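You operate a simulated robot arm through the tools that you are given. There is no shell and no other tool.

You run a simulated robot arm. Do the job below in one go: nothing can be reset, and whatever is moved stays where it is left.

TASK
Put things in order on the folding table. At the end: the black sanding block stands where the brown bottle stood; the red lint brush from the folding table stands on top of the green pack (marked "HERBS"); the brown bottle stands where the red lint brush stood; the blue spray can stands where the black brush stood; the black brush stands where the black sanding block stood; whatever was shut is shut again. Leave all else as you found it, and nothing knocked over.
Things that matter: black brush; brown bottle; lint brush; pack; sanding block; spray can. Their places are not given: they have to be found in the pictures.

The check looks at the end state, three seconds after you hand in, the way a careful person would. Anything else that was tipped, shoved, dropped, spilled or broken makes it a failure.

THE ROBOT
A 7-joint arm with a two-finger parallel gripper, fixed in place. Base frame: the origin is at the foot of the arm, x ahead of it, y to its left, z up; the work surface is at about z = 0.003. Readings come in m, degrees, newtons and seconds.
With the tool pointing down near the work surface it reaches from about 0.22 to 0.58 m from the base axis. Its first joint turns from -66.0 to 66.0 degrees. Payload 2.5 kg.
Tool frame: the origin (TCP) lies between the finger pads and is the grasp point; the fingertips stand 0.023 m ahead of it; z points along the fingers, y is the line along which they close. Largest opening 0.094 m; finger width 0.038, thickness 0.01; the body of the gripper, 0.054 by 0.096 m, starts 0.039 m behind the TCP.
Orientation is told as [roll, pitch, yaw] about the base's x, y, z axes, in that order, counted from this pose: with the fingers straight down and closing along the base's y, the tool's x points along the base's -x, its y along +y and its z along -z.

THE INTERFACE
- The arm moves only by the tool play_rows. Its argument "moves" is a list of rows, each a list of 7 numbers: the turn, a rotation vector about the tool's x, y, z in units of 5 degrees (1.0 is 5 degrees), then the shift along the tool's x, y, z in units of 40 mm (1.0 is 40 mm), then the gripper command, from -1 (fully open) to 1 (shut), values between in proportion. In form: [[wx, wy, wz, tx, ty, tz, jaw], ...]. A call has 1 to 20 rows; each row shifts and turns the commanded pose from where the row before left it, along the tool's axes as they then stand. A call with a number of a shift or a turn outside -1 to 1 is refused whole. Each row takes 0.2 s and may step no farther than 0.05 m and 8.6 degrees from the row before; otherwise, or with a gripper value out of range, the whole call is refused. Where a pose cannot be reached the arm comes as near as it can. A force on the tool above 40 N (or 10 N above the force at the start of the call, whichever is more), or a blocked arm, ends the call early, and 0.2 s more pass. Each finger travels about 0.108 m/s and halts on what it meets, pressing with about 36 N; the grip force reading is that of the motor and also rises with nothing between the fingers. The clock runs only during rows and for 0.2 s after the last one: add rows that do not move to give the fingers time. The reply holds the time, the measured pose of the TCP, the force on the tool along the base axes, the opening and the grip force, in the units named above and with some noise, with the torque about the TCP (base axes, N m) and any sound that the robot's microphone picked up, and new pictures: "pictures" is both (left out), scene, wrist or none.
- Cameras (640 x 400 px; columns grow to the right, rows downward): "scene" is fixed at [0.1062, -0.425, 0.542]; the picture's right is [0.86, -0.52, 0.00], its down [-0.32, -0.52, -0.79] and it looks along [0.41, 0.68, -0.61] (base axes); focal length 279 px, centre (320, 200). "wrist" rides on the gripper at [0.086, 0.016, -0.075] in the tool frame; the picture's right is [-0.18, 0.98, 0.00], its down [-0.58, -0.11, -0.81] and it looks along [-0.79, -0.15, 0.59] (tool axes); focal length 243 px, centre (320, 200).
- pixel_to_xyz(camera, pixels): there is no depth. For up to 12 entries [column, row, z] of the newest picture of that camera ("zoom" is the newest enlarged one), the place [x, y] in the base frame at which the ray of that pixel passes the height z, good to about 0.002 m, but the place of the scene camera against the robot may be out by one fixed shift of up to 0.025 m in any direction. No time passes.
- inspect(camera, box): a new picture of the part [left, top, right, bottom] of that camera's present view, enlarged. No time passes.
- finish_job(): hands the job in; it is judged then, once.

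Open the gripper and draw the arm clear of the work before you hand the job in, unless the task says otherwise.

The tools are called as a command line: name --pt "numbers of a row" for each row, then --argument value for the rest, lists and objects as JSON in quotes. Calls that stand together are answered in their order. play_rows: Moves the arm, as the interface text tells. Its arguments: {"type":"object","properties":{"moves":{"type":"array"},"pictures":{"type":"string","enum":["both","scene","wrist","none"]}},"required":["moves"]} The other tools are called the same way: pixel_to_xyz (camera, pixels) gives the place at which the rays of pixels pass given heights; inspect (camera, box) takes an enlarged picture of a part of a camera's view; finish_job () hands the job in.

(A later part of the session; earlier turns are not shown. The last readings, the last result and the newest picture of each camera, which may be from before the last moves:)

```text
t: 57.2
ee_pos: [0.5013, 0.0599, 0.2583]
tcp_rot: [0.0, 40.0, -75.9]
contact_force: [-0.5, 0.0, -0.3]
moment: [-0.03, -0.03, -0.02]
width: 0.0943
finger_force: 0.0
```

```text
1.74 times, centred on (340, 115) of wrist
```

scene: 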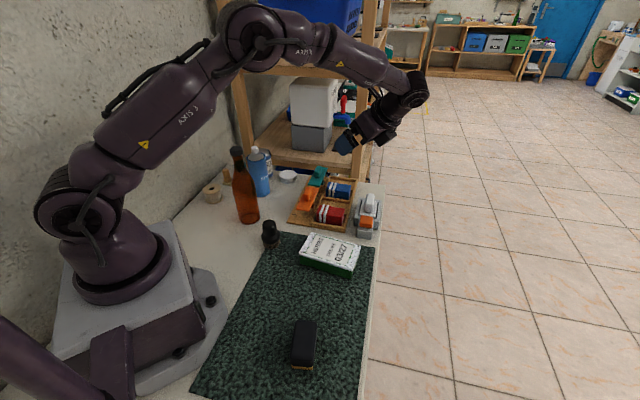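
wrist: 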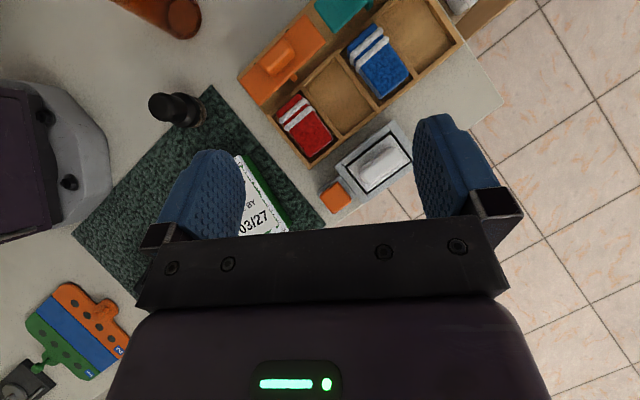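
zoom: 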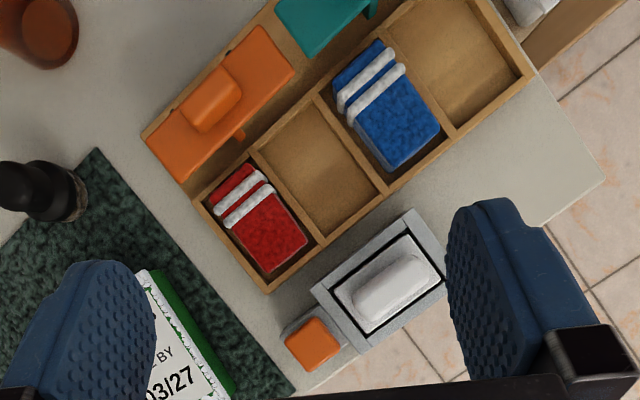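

This is an almost vertical view. I enlarge the grey box at (373,160) and the tray.

inspect --camera "wrist" --box '[315, 115, 415, 215]'

inspect --camera "wrist" --box '[345, 125, 395, 165]'

inspect --camera "wrist" --box '[230, 0, 350, 100]'

```text
4.00 times, centred on (365, 165) of wrist
```

zoom: 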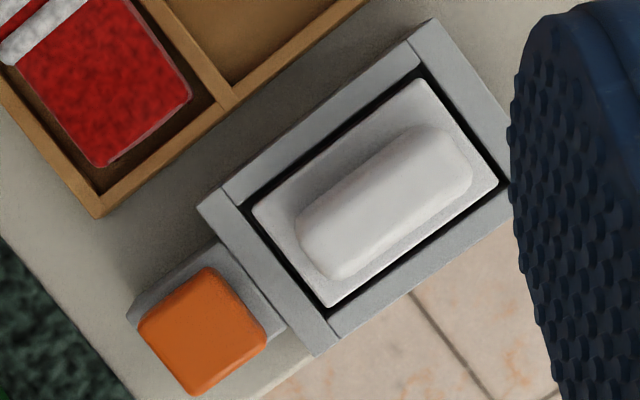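

```text
10.00 times, centred on (370, 145) of wrist
```

zoom: 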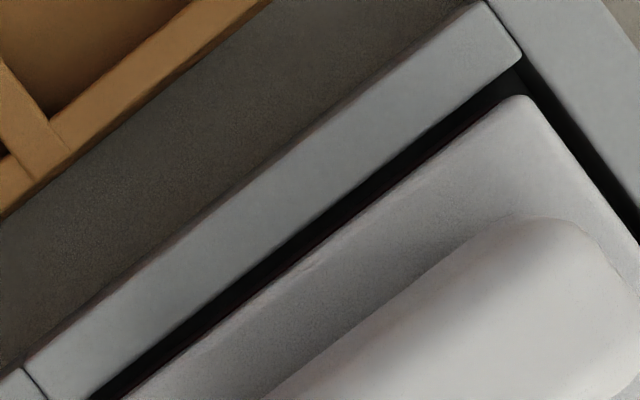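

```text
4.00 times, centred on (290, 50) of wrist
```

zoom: 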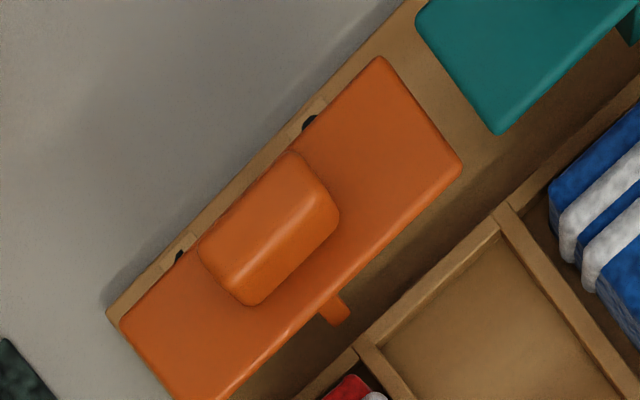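

In the vertical view the gap is just dark, with a thin red hint under the lid's near edge. I measure the grey box, its lid and handle, and the bottle and other objects in this view.

pixel_to_xyz --camera "wrist" --pixels '[[335, 166, 0.035], [392.5, 120, 0.035], [364, 204, 0.035], [348, 166, 0.035], [389, 135, 0.035], [409, 161, 0.035], [367, 191, 0.035], [362, 172, 0.06], [398, 151, 0.06], [320, 195, 0.04], [337, 182, 0.04], [334, 213, 0.04]]'

pixel_to_xyz --camera "wrist" --pixels '[[296, 76, 0.02], [328, 166, 0.02], [262, 115, 0.02], [303, 97, 0.042], [332, 140, 0.042], [310, 157, 0.042], [277, 118, 0.042], [188, 20, 0.003], [195, 110, 0.003], [326, 213, 0.003], [503, 102, 0.003], [247, 80, 0.01]]'

```text
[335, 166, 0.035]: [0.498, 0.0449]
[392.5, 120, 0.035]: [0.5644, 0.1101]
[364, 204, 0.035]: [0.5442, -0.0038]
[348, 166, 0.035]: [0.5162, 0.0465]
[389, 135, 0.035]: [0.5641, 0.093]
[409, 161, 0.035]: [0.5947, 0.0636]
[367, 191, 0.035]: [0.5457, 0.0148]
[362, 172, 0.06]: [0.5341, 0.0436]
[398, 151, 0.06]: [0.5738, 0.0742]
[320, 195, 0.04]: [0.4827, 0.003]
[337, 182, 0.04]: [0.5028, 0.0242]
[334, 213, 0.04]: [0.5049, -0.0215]
```

```text
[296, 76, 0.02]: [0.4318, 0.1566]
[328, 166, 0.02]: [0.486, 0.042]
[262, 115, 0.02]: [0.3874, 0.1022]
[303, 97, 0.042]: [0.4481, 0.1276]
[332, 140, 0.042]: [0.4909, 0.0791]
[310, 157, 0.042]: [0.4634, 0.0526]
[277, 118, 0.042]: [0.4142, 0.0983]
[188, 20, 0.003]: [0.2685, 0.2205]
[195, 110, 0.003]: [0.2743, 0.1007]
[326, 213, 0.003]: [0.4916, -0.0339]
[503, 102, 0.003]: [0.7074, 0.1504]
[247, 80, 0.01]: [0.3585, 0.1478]
```

The lid (0.066 x 0.043 m) matches the size of the cloth blocks, so this seems to be a press holding another red cloth; the cloths are then not the lint brush. I have not yet seen the corner behind the two cans, so I straighten the tool, rise and turn there.

play_rows --pt "0 -1 0 0 0 0 -1" --pt "0 -1 0 0 0 0 -1" --pt "0 -1 0 0 0 0 -1" --pt "0 -1 0 0 0 0 -1" --pt "0 -1 0 0 0 0 -1" --pt "0 -1 0 0 0 0 -1" --pt "0 -1 0 0 0 0 -1" --pt "0 -1 0 0 0 0 -1" --pt "0 0 -1 0 0 -0.5 -1" --pt "0 0 -1 0 0 -0.5 -1" --pt "0 0 -1 0 0 -0.5 -1" --pt "0 0 -1 0 0 -0.5 -1" --pt "0 0 -1 0 0 -0.5 -1" --pt "0 0 -1 0 0 -0.5 -1" --pt "0 0 -1 0 0 -0.5 -1" --pt "0 0 -1 0 0 0 -1" --pt "0 0 -1 0 0 0 -1" --pt "0 0 -1 0 0 0 -1" --pt "0 0 -1 0 0 0 -1" --pt "0 0 -1 0 0 0 -1" --pictures "none"

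play_rows --pt "0 0 -1 0 0 0 -1" --pt "0 0 -1 0 0 0 -1" --pt "0 0 -1 0 0 0 -1" --pt "0 0 -0.2 0 0 0 -1" --pt "0 0 0 0.9 0 0 -1" --pt "0 0 0 0.9 0 0 -1" --pt "0 0 0 0.9 0 0 -1" --pt "0 0 0 0.9 0 0 -1" --pt "0 0 0 0.9 0 0 -1" --pt "0 0 -1 0 0 0 -1" --pt "0 0 -1 0 0 0 -1" --pt "0 0 -1 0 0 0 -1" --pt "0 0 -1 0 0 0 -1" --pt "0 0 -1 0 0 0 -1" --pt "0 0 -1 0 0 0 -1" --pt "0 0 -1 0 0 0 -1" --pt "0 0 -1 0 0 0 -1" --pt "0 0 -1 0 0 0 -1" --pt "0 0 -1 0 0 0 -1" --pt "0 0 0 0 0 0 -1" --pictures "both"

```text
t: 61.4
ee_pos: [0.5006, 0.0615, 0.399]
tcp_rot: [0.1, 0.0, -15.9]
contact_force: [-0.2, -0.3, 0.3]
moment: [-0.03, -0.01, 0.05]
width: 0.094
finger_force: 0.0
```

```text
t: 65.6
ee_pos: [0.3215, 0.0605, 0.3994]
tcp_rot: [0.0, 0.1, 50.1]
contact_force: [-0.1, 0.3, -0.3]
moment: [0.02, -0.01, 0.02]
width: 0.0942
finger_force: 0.1
```

scene: 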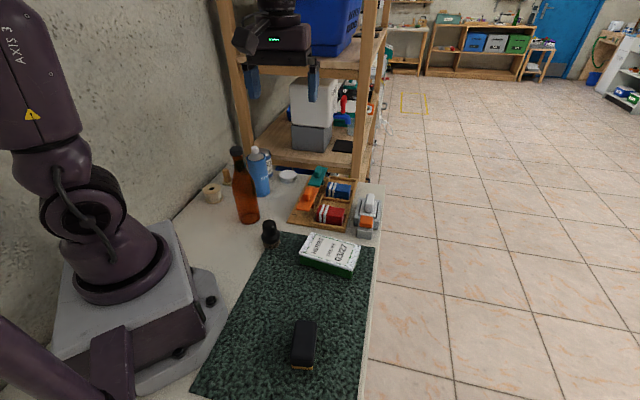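
wrist: 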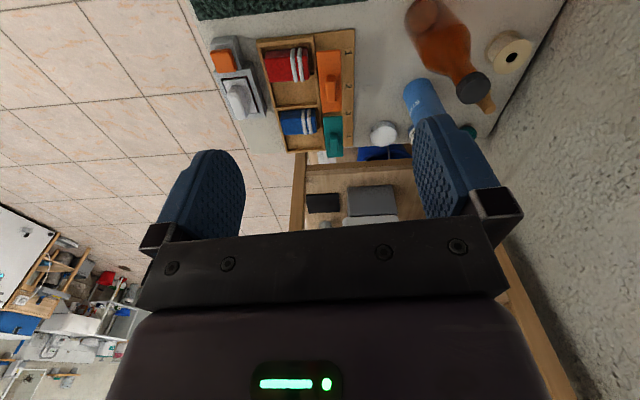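

The corner behind the cans is partly covered by a finger at (450,150). I turn 25 degrees more to see it between the fingers.

play_rows --pt "0 0 -1 0 0 0 -1" --pt "0 0 -1 0 0 0 -1" --pt "0 0 -1 0 0 0 -1" --pt "0 0 -1 0 0 0 -1" --pt "0 0 -1 0 0 0 -1" --pt "0 0 -1 0 0 0 -1" --pt "0 0 0 0 0 0 -1" --pictures "wrist"

inspect --camera "wrist" --box '[250, 0, 460, 210]'

inspect --camera "wrist" --box '[300, 90, 430, 190]'

```text
t: 67.2
ee_pos: [0.3216, 0.0608, 0.3989]
tcp_rot: [0.0, 0.0, 80.2]
contact_force: [0.3, 0.3, -0.2]
moment: [0.04, 0.03, 0.0]
width: 0.094
finger_force: 0.1
```

wrist: 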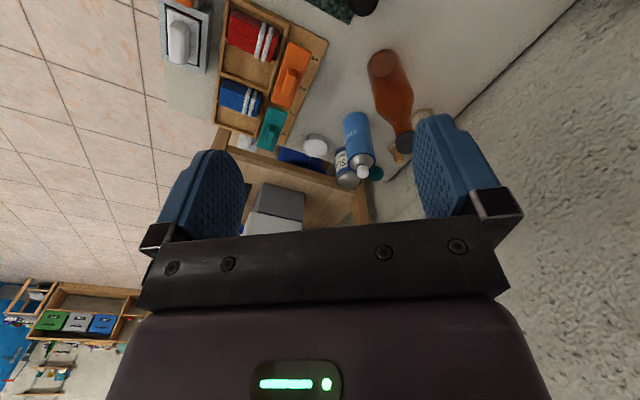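

```text
1.90 times, centred on (355, 105) of wrist
```

zoom: 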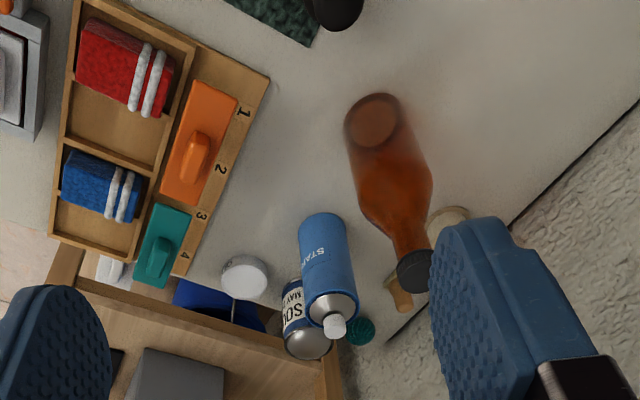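

```text
4.00 times, centred on (365, 140) of wrist
```

zoom: 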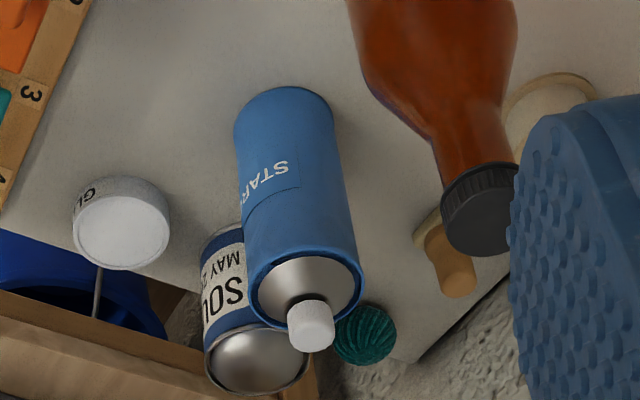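

The corner holds only a teal yarn ball, a tan wooden knob and the spool: no other red object is on the table. I measure the bottle and can from this viewpoint to judge which place could host the bottle.

pixel_to_xyz --camera "wrist" --pixels '[[384, 64, 0.003], [368, 66, 0.003], [400, 62, 0.003], [405, 141, 0.22], [391, 136, 0.22], [414, 147, 0.22], [357, 118, 0.003], [344, 118, 0.003], [370, 118, 0.003], [361, 158, 0.15], [315, 147, 0.03], [362, 0, 0.003]]'

inspect --camera "wrist" --box '[340, 30, 440, 130]'

```text
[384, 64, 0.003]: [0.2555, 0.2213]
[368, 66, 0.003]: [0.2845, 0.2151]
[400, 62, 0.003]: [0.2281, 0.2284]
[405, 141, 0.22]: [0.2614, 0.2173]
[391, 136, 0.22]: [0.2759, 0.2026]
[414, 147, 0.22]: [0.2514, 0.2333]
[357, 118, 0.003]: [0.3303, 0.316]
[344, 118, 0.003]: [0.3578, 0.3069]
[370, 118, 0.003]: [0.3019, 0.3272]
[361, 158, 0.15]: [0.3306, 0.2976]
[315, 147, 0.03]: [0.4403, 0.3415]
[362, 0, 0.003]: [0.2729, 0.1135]
```

```text
4.00 times, centred on (390, 80) of wrist
```

zoom: 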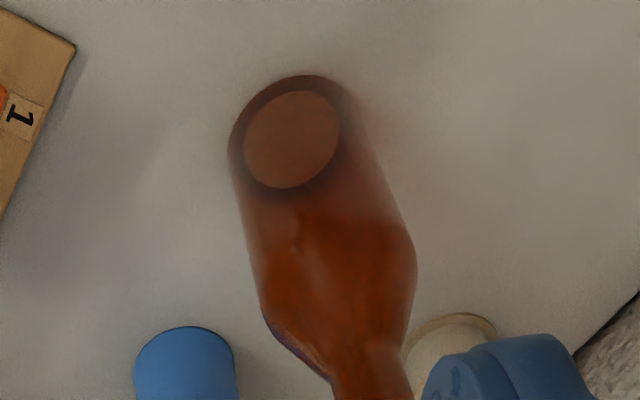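

The bottle measures about 0.058 m across, so it would hardly fit into a 0.056 m tray cell; that speaks against the cloth block as the lint brush. To learn what a lint brush looks like here, I enlarge the far tables and shelves for a second one.

inspect --camera "scene" --box '[385, 10, 445, 50]'

inspect --camera "scene" --box '[425, 40, 475, 75]'

inspect --camera "scene" --box '[440, 0, 540, 50]'

inspect --camera "scene" --box '[510, 20, 570, 90]'

inspect --camera "scene" --box '[580, 0, 640, 80]'

inspect --camera "scene" --box '[380, 40, 440, 90]'

```text
10.00 times, centred on (415, 30) of scene
```

zoom: 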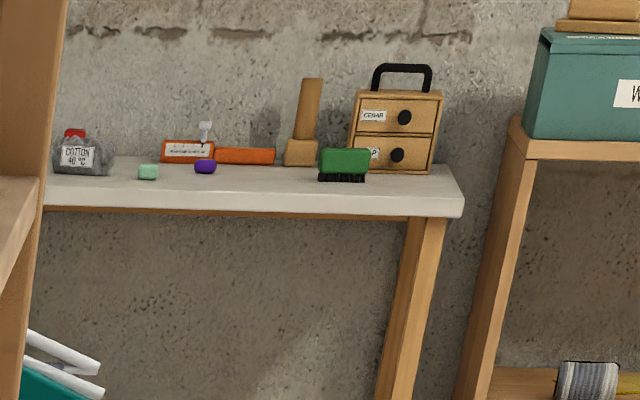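

```text
11.43 times, centred on (450, 58) of scene
```

zoom: 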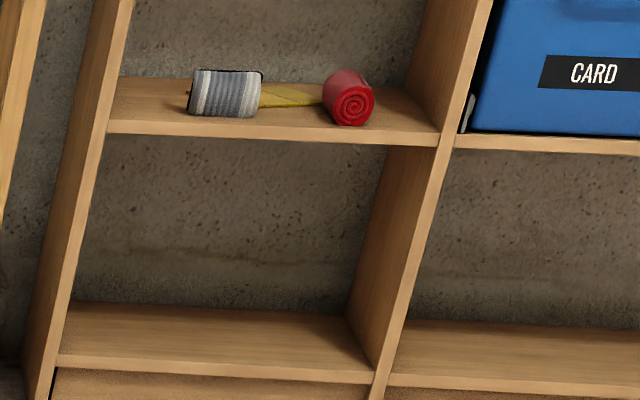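

```text
6.40 times, centred on (490, 25) of scene
```

zoom: 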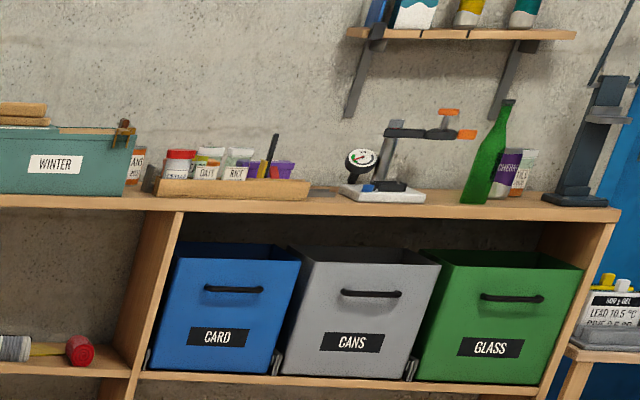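

```text
5.71 times, centred on (540, 55) of scene
```

zoom: 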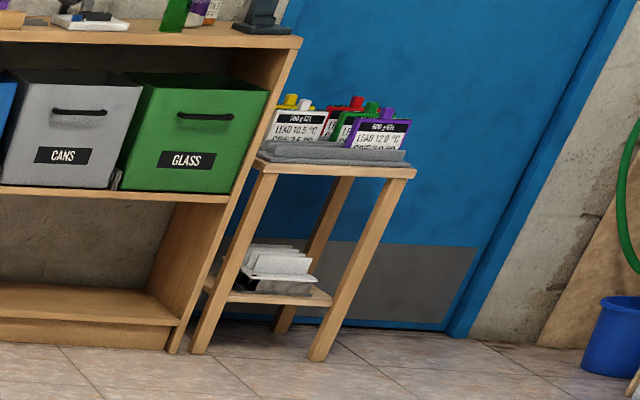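

```text
5.00 times, centred on (610, 40) of scene
```

zoom: 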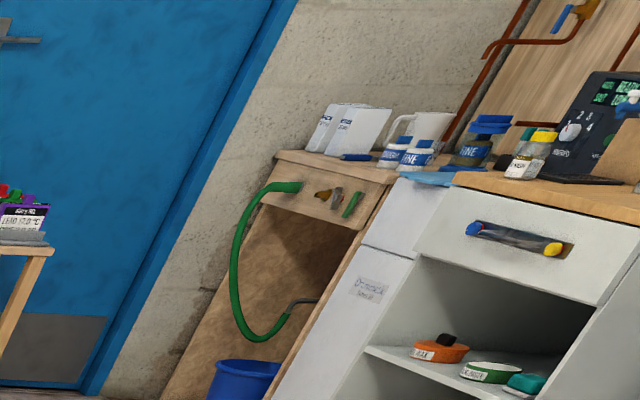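

```text
8.00 times, centred on (410, 65) of scene
```

zoom: 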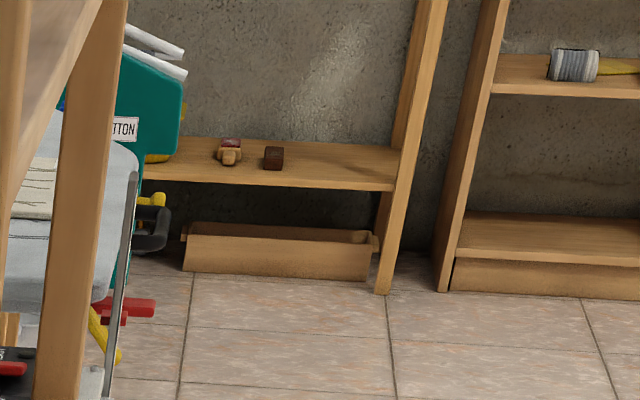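

Nothing in the background settles it. I measure an empty tray cell precisely from straight above (cell 2, about (0.49,0.137)) to see whether the bottle could stand in a cell at all.

play_rows --pt "0 0 1 0 0 0 -1" --pt "0 0 1 0 0 0 -1" --pt "0 0 1 0 0 0 -1" --pt "0 0 1 0 0 0 -1" --pt "0 0 1 0 0 0 -1" --pt "0 0 1 0 0 0 -1" --pt "0 0 1 0 0 0 -1" --pt "0 0 1 0 0 0 -1" --pt "0 0 1 0 0 0 -1" --pt "0 0 1 0 0 0 -1" --pt "0 0 1 0 0 0 -1" --pt "0 0 1 0 0 0 -1" --pt "0 0 1 0 0 0 -1" --pt "0 0 1 0 0 0 -1" --pt "0 0 1 0 0 0 -1" --pt "0 0 1 0 0 0 -1" --pt "0 0 0 -0.8 0.35 0 -1" --pt "0 0 0 -0.8 0.35 0 -1" --pt "0 0 0 -0.8 0.35 0 -1" --pt "0 0 0 -0.8 0.35 0 -1" --pictures "none"

play_rows --pt "0 0 0 -0.8 0.35 0 -1" --pt "0 0 1 0 0 0.6 -1" --pt "0 0 1 0 0 0.6 -1" --pt "0 0 1 0 0 0.6 -1" --pt "0 0 1 0 0 0.6 -1" --pt "0 0 1 0 0 0.6 -1" --pt "0 0 1 0 0 0.6 -1" --pt "0 0 1 0 0 0.4 -1" --pt "0 0 1 0 0 0 -1" --pt "0 0 1 0 0 0 -1" --pt "0 1 0 0 0 0 -1" --pt "0 1 0 0 0 0 -1" --pt "0 1 0 0 0 0 -1" --pt "0 1 0 0 0 0 -1" --pt "0 1 0 0 0 0 -1" --pt "0 1 0 0 0 0 -1" --pt "0 1 0 0 0 0 -1" --pt "0 1 0 0 0 0 -1" --pt "0 0 0 0 0 0 -1" --pictures "both"

```text
t: 71.4
ee_pos: [0.4505, 0.1172, 0.3983]
tcp_rot: [0.0, -0.1, -0.1]
contact_force: [0.4, 0.2, 0.7]
moment: [0.03, 0.0, 0.0]
width: 0.0939
finger_force: 0.1
```

```text
t: 75.4
ee_pos: [0.4821, 0.1313, 0.2391]
tcp_rot: [0.1, 40.1, -44.9]
contact_force: [0.8, 0.6, -0.1]
moment: [-0.02, -0.01, -0.01]
width: 0.094
finger_force: 0.1
```

scene: 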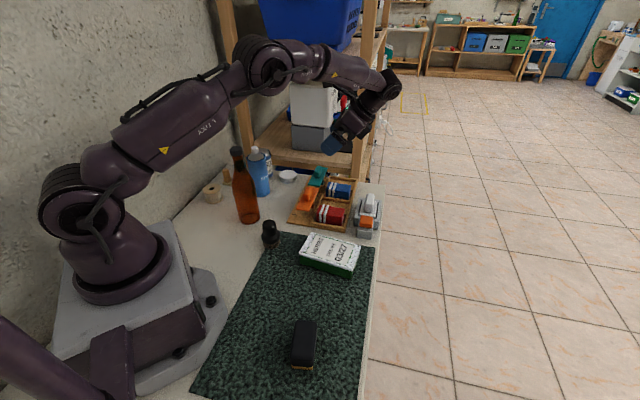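
wrist: 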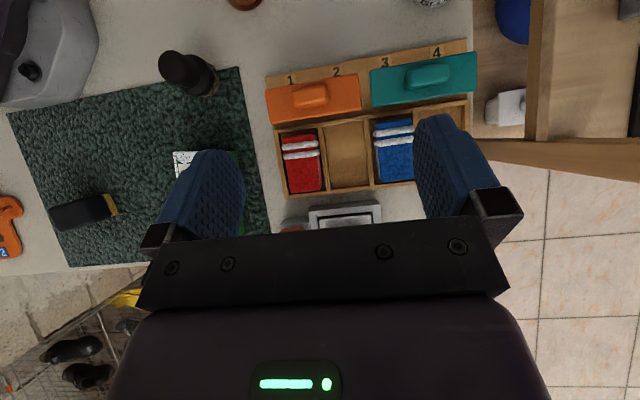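

From here orange spans cells 1-2 and teal cells 3-4. I enlarge the tray and measure cell 2.

inspect --camera "wrist" --box '[260, 40, 430, 200]'

inspect --camera "wrist" --box '[270, 110, 390, 200]'

```text
2.50 times, centred on (345, 120) of wrist
```

zoom: 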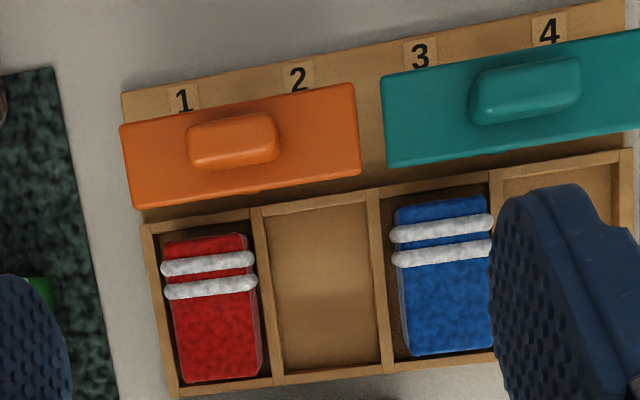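

```text
4.44 times, centred on (330, 155) of wrist
```

zoom: 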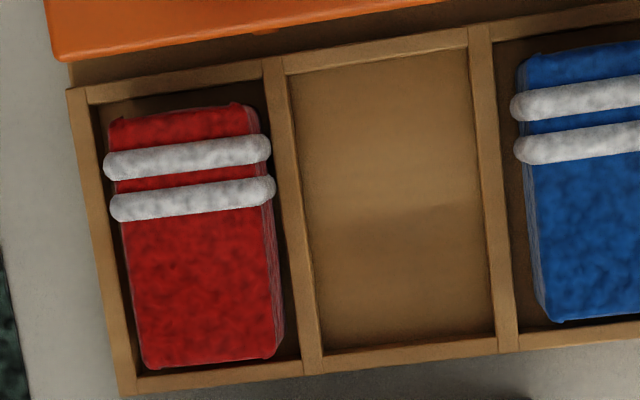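

The cloths show folded layers at their sides, so these are towels in a towel tray and the device with the lid is probably a press with something red inside. I go above its lid handle (about (0.554,0.056)) with yaw 45 to examine and maybe open it.

play_rows --pt "0 -1 0 0 0 0 -1" --pt "0 -1 0 0 0 0 -1" --pt "0 -1 0 0 0 0 -1" --pt "0 -1 0 0 0 0 -1" --pt "0 -1 0 0 0 0 -1" --pt "0 -1 0 0 0 0 -1" --pt "0 -1 0 0 0 0 -1" --pt "0 -1 0 0 0 0 -1" --pt "0 0 -1 0 0 0 -1" --pt "0 0 -1 0 0 0 -1" --pt "0 0 -1 0 0 0 -1" --pt "0 0 -1 0 0 0 -1" --pt "0 0 -1 0 0 0 -1" --pt "0 0 -1 0 0 0 -1" --pt "0 0 -1 0 0 0 -1" --pt "0 0 -1 0 0 0 -1" --pt "0 0 -1 0 0 0 -1" --pt "0 0 -1 0 0 0 -1" --pt "0 0 -1 0 0 0 -1" --pt "0 0 -1 0 0 0 -1" --pictures "none"

play_rows --pt "0 0 -1 0 0 0 -1" --pt "0 0 -1 0 0 0 -1" --pt "0 0 -1 0 0 0 -1" --pt "0 0 -1 0 0 0 -1" --pt "0 0 -1 0 0 0 -1" --pt "0 0 -1 0 0 0 -1" --pt "0 0 0 0 -0.87 0 -1" --pt "0 0 0 0 -0.87 0 -1" --pt "0 0 0 0 -0.87 0 -1" --pt "0 0 0 0 0 0 -1" --pictures "both"

inspect --camera "wrist" --box '[200, 0, 440, 200]'

```text
t: 79.6
ee_pos: [0.4812, 0.1314, 0.2384]
tcp_rot: [0.0, 0.0, 15.1]
contact_force: [0.5, 0.0, 0.1]
moment: [-0.02, -0.02, -0.01]
width: 0.0936
finger_force: 0.1
```

```text
t: 81.8
ee_pos: [0.5549, 0.0574, 0.2376]
tcp_rot: [0.0, 0.0, 45.0]
contact_force: [0.0, 0.1, -0.3]
moment: [0.01, -0.03, -0.01]
width: 0.0942
finger_force: 0.0
```

scene: 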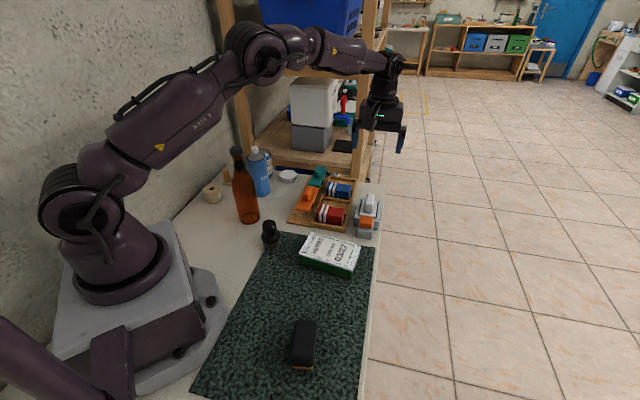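
wrist: 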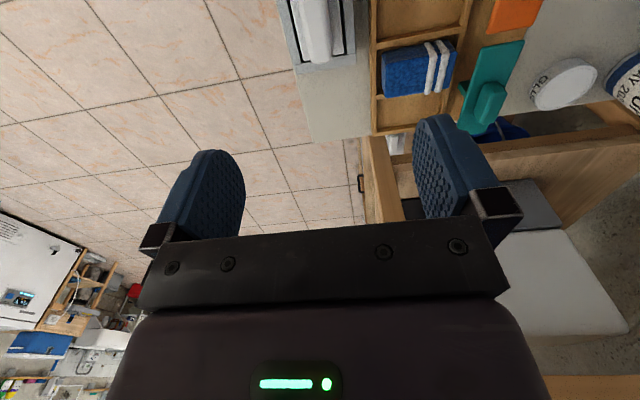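

```text
2.00 times, centred on (320, 100) of wrist
```

zoom: 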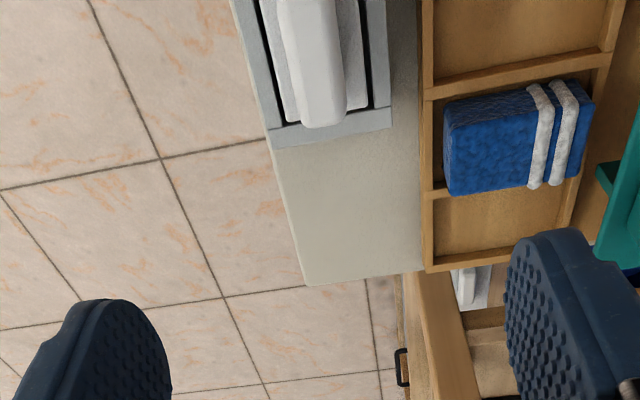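

I am above the press. I back off a little along the view and lower to see lid and handle between the fingers.

play_rows --pt "0 0 0 0 0 0.7 -1" --pt "0 0 0 0 0 0.7 -1" --pt "0 0 0 0 0 0.7 -1" --pt "0 0 0 0 0 0.6 -1" --pt "0 0 0 0 0 0 -1" --pictures "both"

inspect --camera "wrist" --box '[200, 0, 440, 230]'

inspect --camera "scene" --box '[320, 120, 430, 245]'

```text
t: 83.0
ee_pos: [0.5533, 0.0577, 0.1298]
tcp_rot: [0.0, 0.0, 45.0]
contact_force: [0.9, -0.5, 0.0]
moment: [0.0, -0.01, 0.02]
width: 0.0942
finger_force: 0.1
```

scene: 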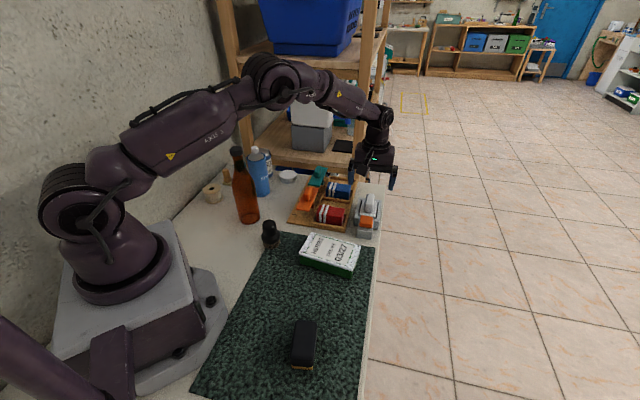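
wrist: 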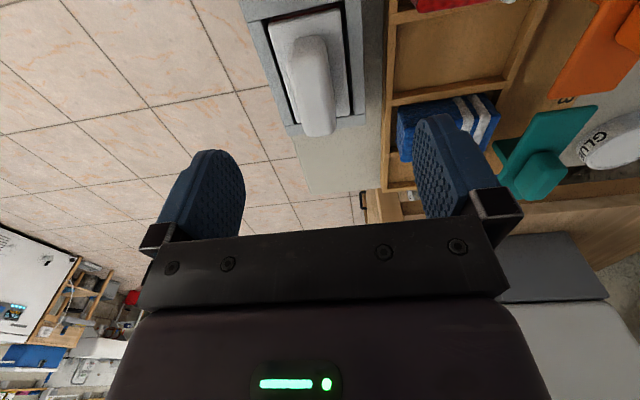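

```text
1.74 times, centred on (320, 115) of wrist
```

zoom: 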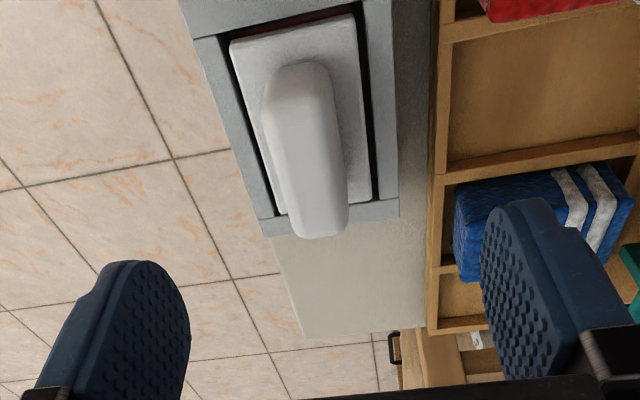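

```text
3.20 times, centred on (375, 182) of scene
```

zoom: 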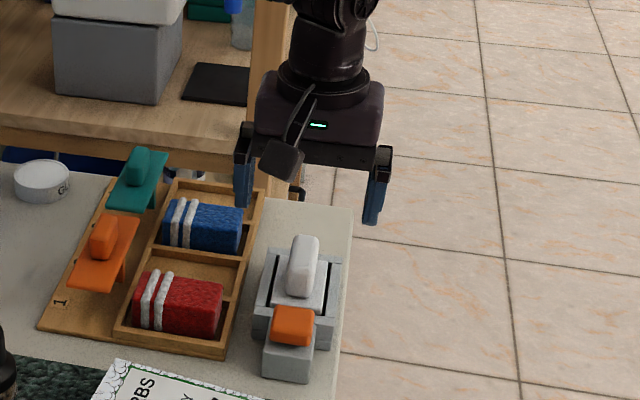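

A dark red band again shows at the near gap. I work out the handle's place and height from this view.

pixel_to_xyz --camera "wrist" --pixels '[[309, 40, 0.06], [309, 40, 0.08], [322, 125, 0.06], [322, 125, 0.08], [289, 60, 0.07], [332, 50, 0.07], [298, 115, 0.07], [336, 105, 0.07], [268, 25, 0.04], [342, 8, 0.04], [348, 115, 0.04], [300, 123, 0.04]]'

```text
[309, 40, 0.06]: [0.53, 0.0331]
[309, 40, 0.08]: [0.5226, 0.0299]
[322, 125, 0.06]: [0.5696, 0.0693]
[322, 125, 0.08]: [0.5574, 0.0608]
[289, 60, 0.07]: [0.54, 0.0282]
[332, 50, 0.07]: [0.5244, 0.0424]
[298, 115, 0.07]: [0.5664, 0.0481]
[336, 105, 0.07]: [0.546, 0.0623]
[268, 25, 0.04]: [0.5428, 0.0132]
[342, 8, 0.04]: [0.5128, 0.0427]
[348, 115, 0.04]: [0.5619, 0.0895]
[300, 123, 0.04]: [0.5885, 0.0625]
```

The handle is about 0.02 m thick with its top near z = 0.066 and lies centred under the tool. I descend to z = 0.071 and close on the handle.

play_rows --pt "0 0 0 0 0 0.5 -1" --pt "0 0 0 0 0 0.5 -1" --pt "0 0 0 0 0 0.3 -1" --pt "0 0 0 0 0 0.17 -1" --pt "0 0 0 0 0 0 -1" --pictures "both"

inspect --camera "wrist" --box '[140, 40, 520, 240]'

inspect --camera "scene" --box '[320, 140, 430, 245]'

```text
t: 84.2
ee_pos: [0.5544, 0.0573, 0.0719]
tcp_rot: [0.1, 0.0, 45.0]
contact_force: [-0.5, -0.5, 0.3]
moment: [-0.01, 0.02, -0.01]
width: 0.0942
finger_force: 0.1
```

scene: 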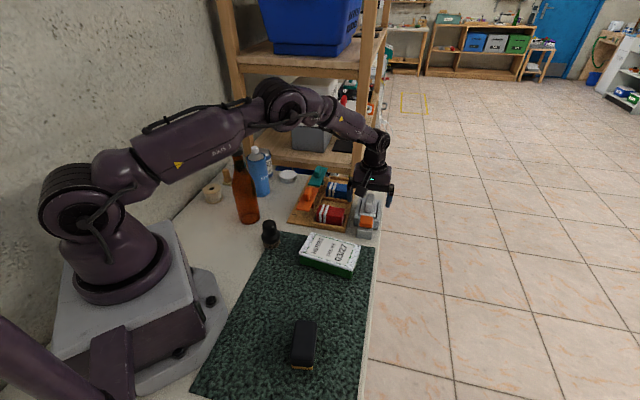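
wrist: 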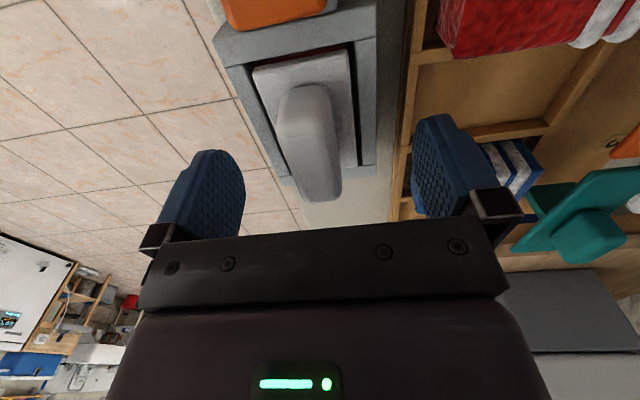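

```text
1.68 times, centred on (330, 140) of wrist
```

zoom: 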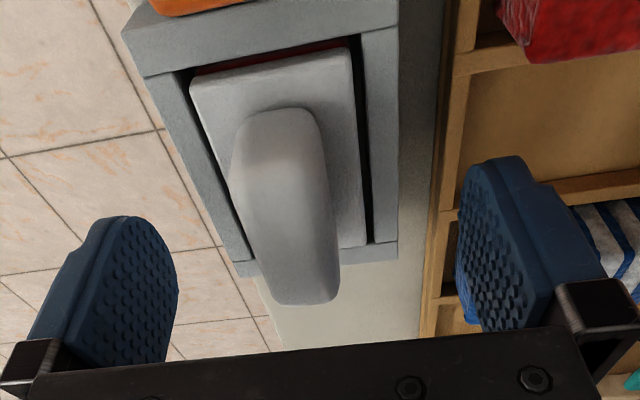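

```text
3.81 times, centred on (375, 192) of scene
```

zoom: 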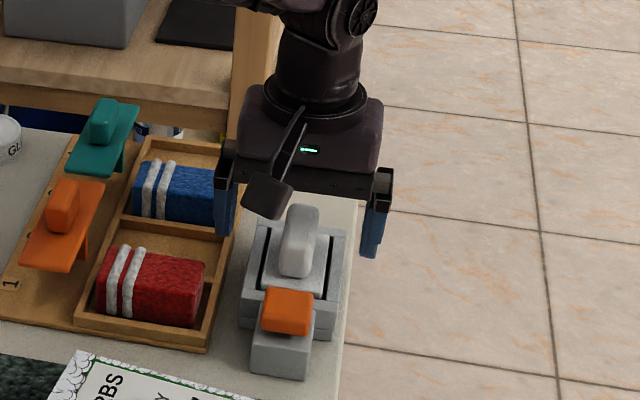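

Now a dark red surface is clearly visible under the lid's front edge. I shift 8 mm back onto the handle's middle, close on it and check the grip.

play_rows --pt "0 0 0 0.2 -0.05 0 -1" --pt "0 0 0 0 0 0 -0.5" --pt "0 0 0 0 0 0 0" --pt "0 0 0 0 0 0 0.5" --pt "0 0 0 0 0 0 0.9" --pt "0 0 0 0 0 0 0.9" --pictures "wrist"

```text
t: 85.6
ee_pos: [0.5503, 0.05, 0.072]
tcp_rot: [0.0, 0.0, 45.0]
contact_force: [0.2, -0.5, 0.6]
moment: [0.03, 0.02, 0.01]
width: 0.0234
finger_force: 36.0
```

wrist: 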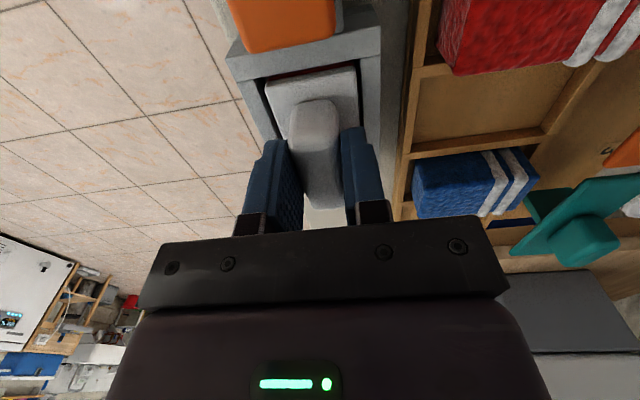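

The jaws hold the handle at 0.0234 m. I lift in small steps, 8 mm, and watch the force.

play_rows --pt "0 0 0 0 0 -0.05 0.9" --pt "0 0 0 0 0 -0.05 0.9" --pt "0 0 0 0 0 -0.05 0.9" --pt "0 0 0 0 0 -0.05 0.9" --pt "0 0 0 0 0 0 0.9" --pictures "both"

inspect --camera "wrist" --box '[200, 30, 440, 220]'

inspect --camera "scene" --box '[330, 160, 410, 245]'

```text
t: 86.8
ee_pos: [0.5506, 0.0507, 0.0798]
tcp_rot: [-0.1, -0.1, 45.0]
contact_force: [-0.4, 0.0, -1.3]
moment: [-0.03, -0.01, 0.0]
width: 0.0233
finger_force: 36.6
```

scene: 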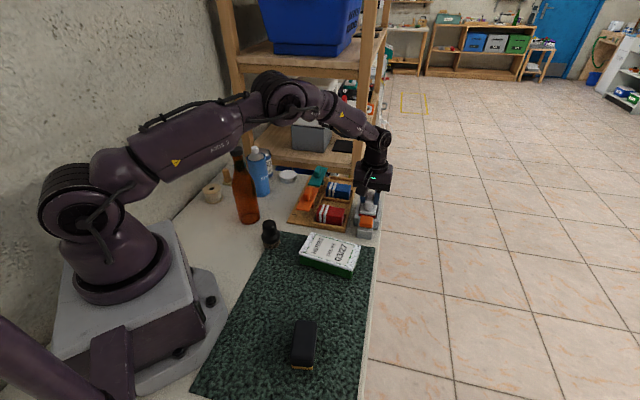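
wrist: 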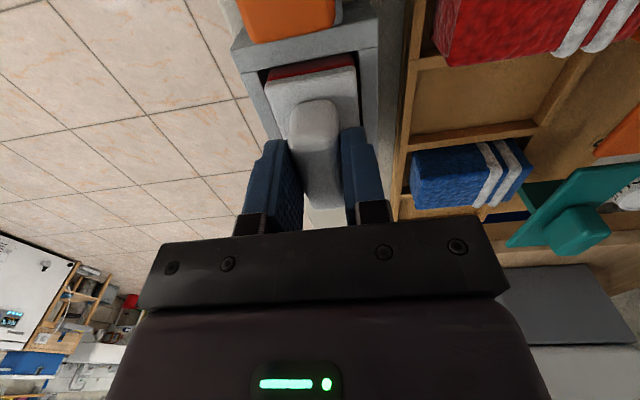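

```text
2.11 times, centred on (320, 125) of wrist
```

zoom: 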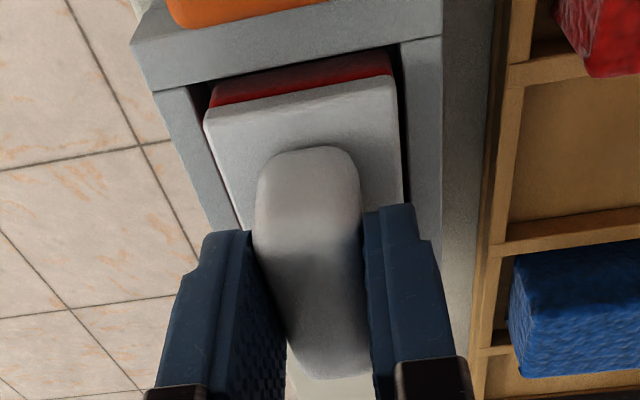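

```text
4.71 times, centred on (370, 202) of scene
```

zoom: 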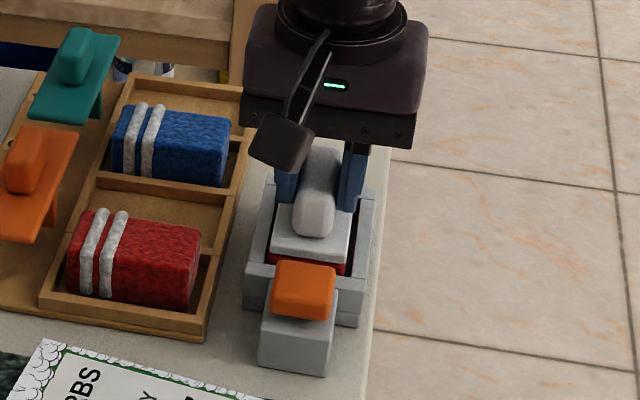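

The plate lifts freely (about 1.3 N) and a red layer shows under it: this may be a brush with a red pad standing in its cradle. I lift it further to see whether the red part is attached to it.

play_rows --pt "0 0 0 0 0 -0.2 0.9" --pt "0 0 0 0 0 -0.3 0.9" --pt "0 0 0 0 0 -0.5 0.9" --pt "0 0 0 0 0 -0.5 0.9" --pt "0 0 0 0 0 0 0.9" --pictures "both"

inspect --camera "scene" --box '[330, 150, 410, 245]'

inspect --camera "wrist" --box '[200, 0, 440, 220]'

```text
t: 88.0
ee_pos: [0.5493, 0.0484, 0.14]
tcp_rot: [-0.1, -0.1, 45.0]
contact_force: [0.0, -0.6, 0.4]
moment: [0.0, 0.01, 0.0]
width: 0.0232
finger_force: 36.5
```

scene: 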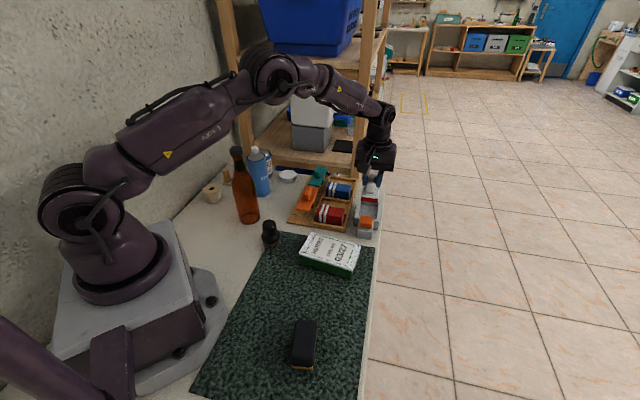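
wrist: 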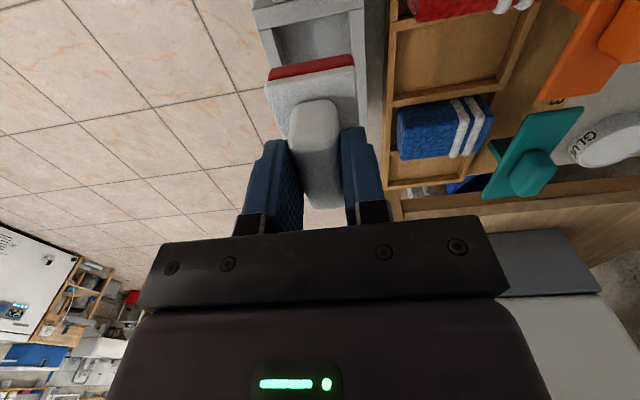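

```text
4.21 times, centred on (370, 198) of scene
```

zoom: 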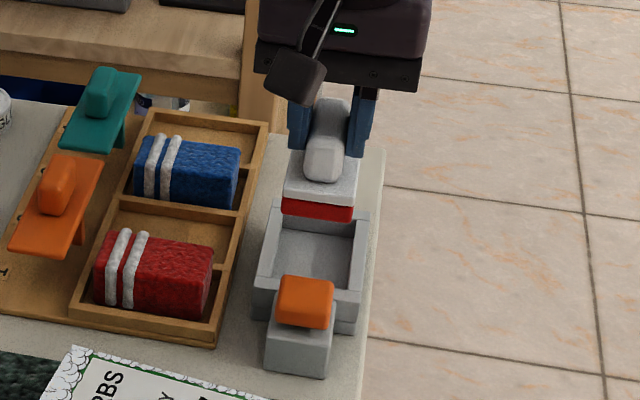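

```text
1.82 times, centred on (320, 110) of wrist
```

zoom: 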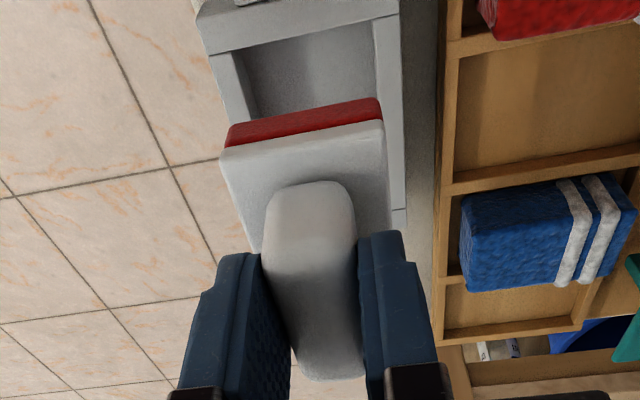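

The red pad is attached: a white grip and plate with a red fabric pad - this is the red lint brush, standing in an open grey cradle. I raise it and move back over the mat to look at the pack and the empty cradle.

play_rows --pt "0 0 0 0 0 -0.8 0.9" --pt "0 0 0 0 0 -0.8 0.9" --pt "0 0 0 0 0 -0.8 0.9" --pt "0 0 0 0.8 0 -0.4 0.9" --pt "0 0 0 0.9 0 0 0.9" --pt "0 0 0 0.9 0 0 0.9" --pt "0 0 0 0.9 0 0 0.9" --pt "0 0 0 0.9 0 0 0.9" --pt "0 0 0 0.9 0 0 0.9" --pt "0 0 0 0 0 0 0.9" --pictures "both"

inspect --camera "scene" --box '[280, 150, 400, 290]'

```text
t: 90.2
ee_pos: [0.401, -0.103, 0.2522]
tcp_rot: [-0.1, 0.0, 45.0]
contact_force: [-0.7, 0.3, -0.7]
moment: [-0.02, 0.04, 0.0]
width: 0.0233
finger_force: 35.7
```

scene: 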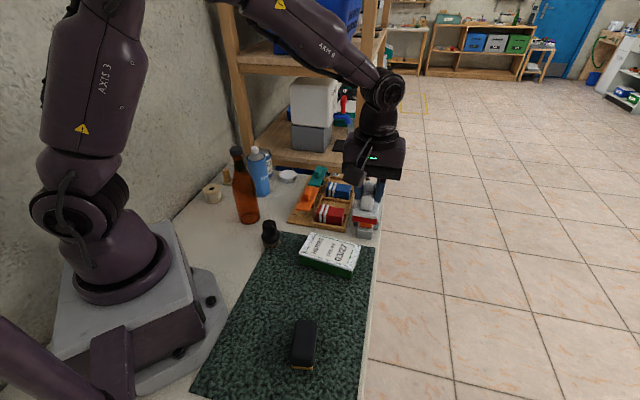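
wrist: 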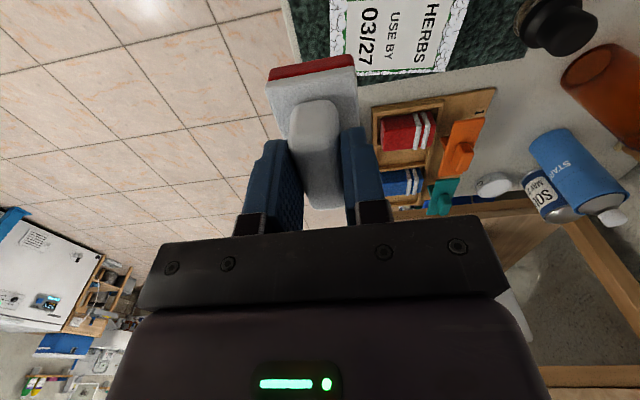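

```text
2.86 times, centred on (340, 220) of scene
```

zoom: 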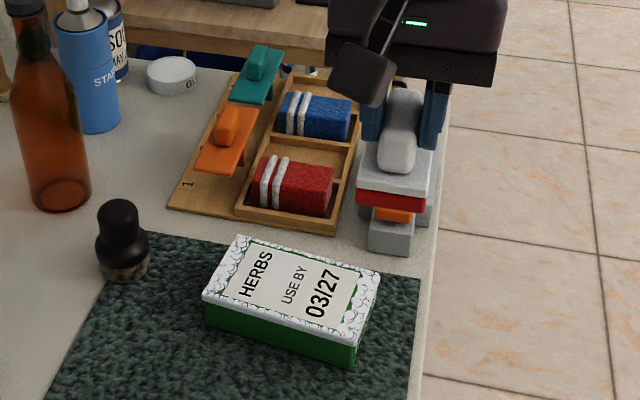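

The brush shows clearly: white grip, white plate and red pad. I back off 0.08 m to get the whole pack in the wrist view.

play_rows --pt "0 0 0 0.7 0.3 0 0.9" --pt "0 0 0 0.8 0.4 0 0.9" --pt "0 0 0 0.6 0.4 0 0.9" --pt "0 0 0 0 0 0 0.9" --pictures "wrist"

inspect --camera "wrist" --box '[220, 0, 480, 200]'

```text
t: 91.2
ee_pos: [0.3119, -0.1302, 0.2519]
tcp_rot: [0.0, 0.0, 44.9]
contact_force: [-0.1, 0.2, -0.4]
moment: [0.0, -0.02, 0.01]
width: 0.0235
finger_force: 36.2
```

wrist: 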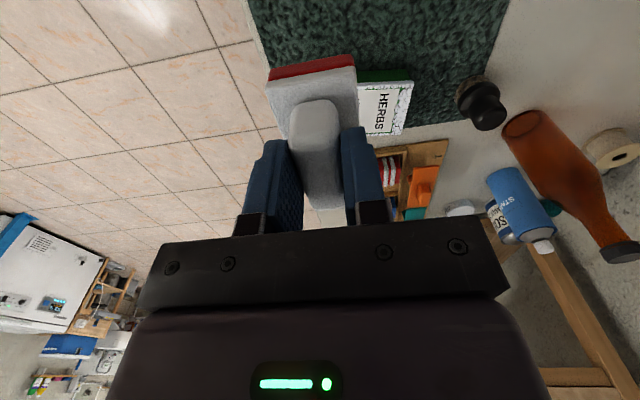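

```text
2.00 times, centred on (350, 100) of wrist
```

zoom: 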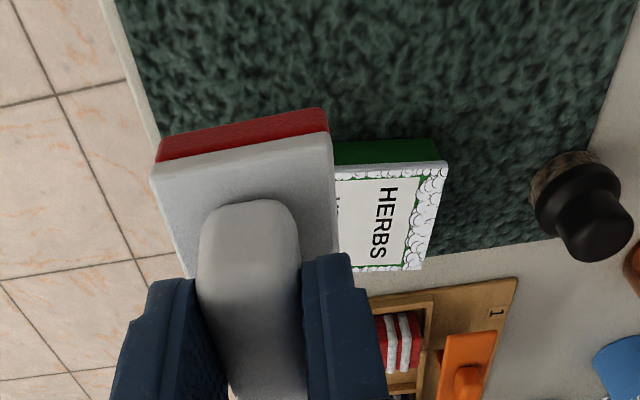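

The pack's right-hand corners show at (413,81) and (401,135). I check them against earlier views to fix the pack's centre and height.

pixel_to_xyz --camera "wrist" --pixels '[[413.5, 81.5, 0.045], [413.5, 81.5, 0.035], [401.5, 135, 0.045], [401.5, 135, 0.035], [410, 68, 0.008], [358, 84, 0.045]]'

pixel_to_xyz --camera "scene" --pixels '[[311.3, 232.3, 0.045], [361, 244.5, 0.045], [354.7, 270, 0.045], [299, 252.2, 0.045], [352.3, 277.8, 0.006], [300.5, 263.8, 0.006], [352.3, 277.8, 0.003]]'

```text
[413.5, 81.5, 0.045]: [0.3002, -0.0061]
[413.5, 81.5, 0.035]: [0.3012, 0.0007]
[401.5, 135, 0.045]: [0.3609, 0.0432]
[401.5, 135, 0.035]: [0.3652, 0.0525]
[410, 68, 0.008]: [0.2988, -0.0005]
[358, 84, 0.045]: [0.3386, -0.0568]
```

```text
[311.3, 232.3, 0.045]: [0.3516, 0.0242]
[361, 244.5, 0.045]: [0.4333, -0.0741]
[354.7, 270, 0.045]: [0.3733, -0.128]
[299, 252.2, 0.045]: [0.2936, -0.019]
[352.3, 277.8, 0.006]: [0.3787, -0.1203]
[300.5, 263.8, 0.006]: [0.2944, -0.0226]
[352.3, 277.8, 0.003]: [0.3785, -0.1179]
```

The pack's top is at about z = 0.038, 0.08 x 0.13 m, centre about (0.373,-0.029). Before placing anything I look at other furniture in the background of this view, in case a second lint brush there shows what it looks like.

inspect --camera "wrist" --box '[0, 200, 160, 300]'

inspect --camera "wrist" --box '[0, 290, 140, 400]'

inspect --camera "wrist" --box '[255, 40, 375, 220]'

```text
4.00 times, centred on (80, 250) of wrist
```

zoom: 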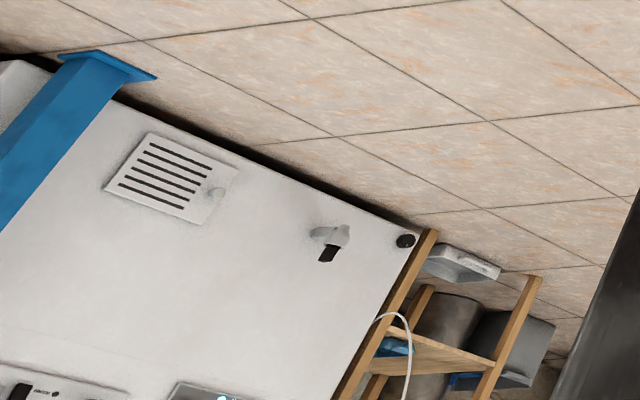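

```text
3.64 times, centred on (70, 345) of wrist
```

zoom: 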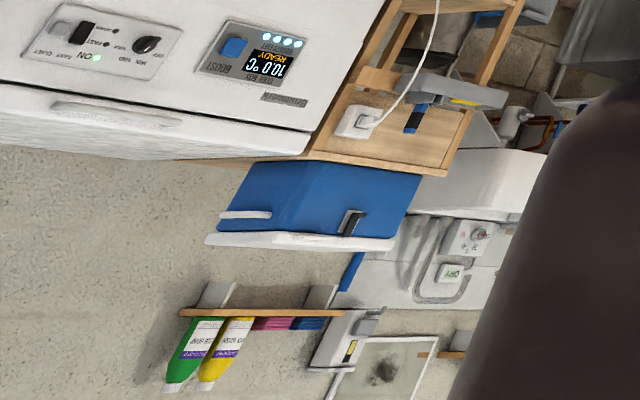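

```text
2.22 times, centred on (315, 130) of wrist
```

zoom: 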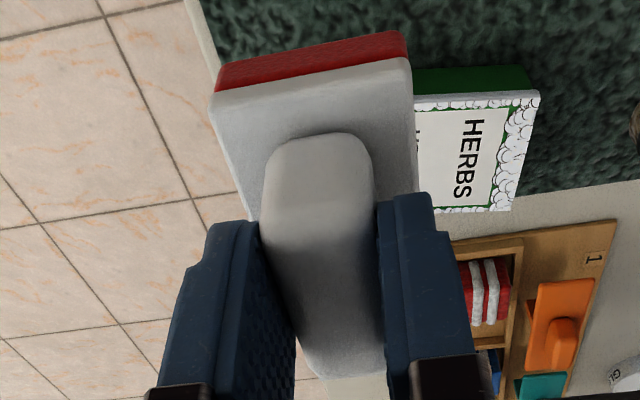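

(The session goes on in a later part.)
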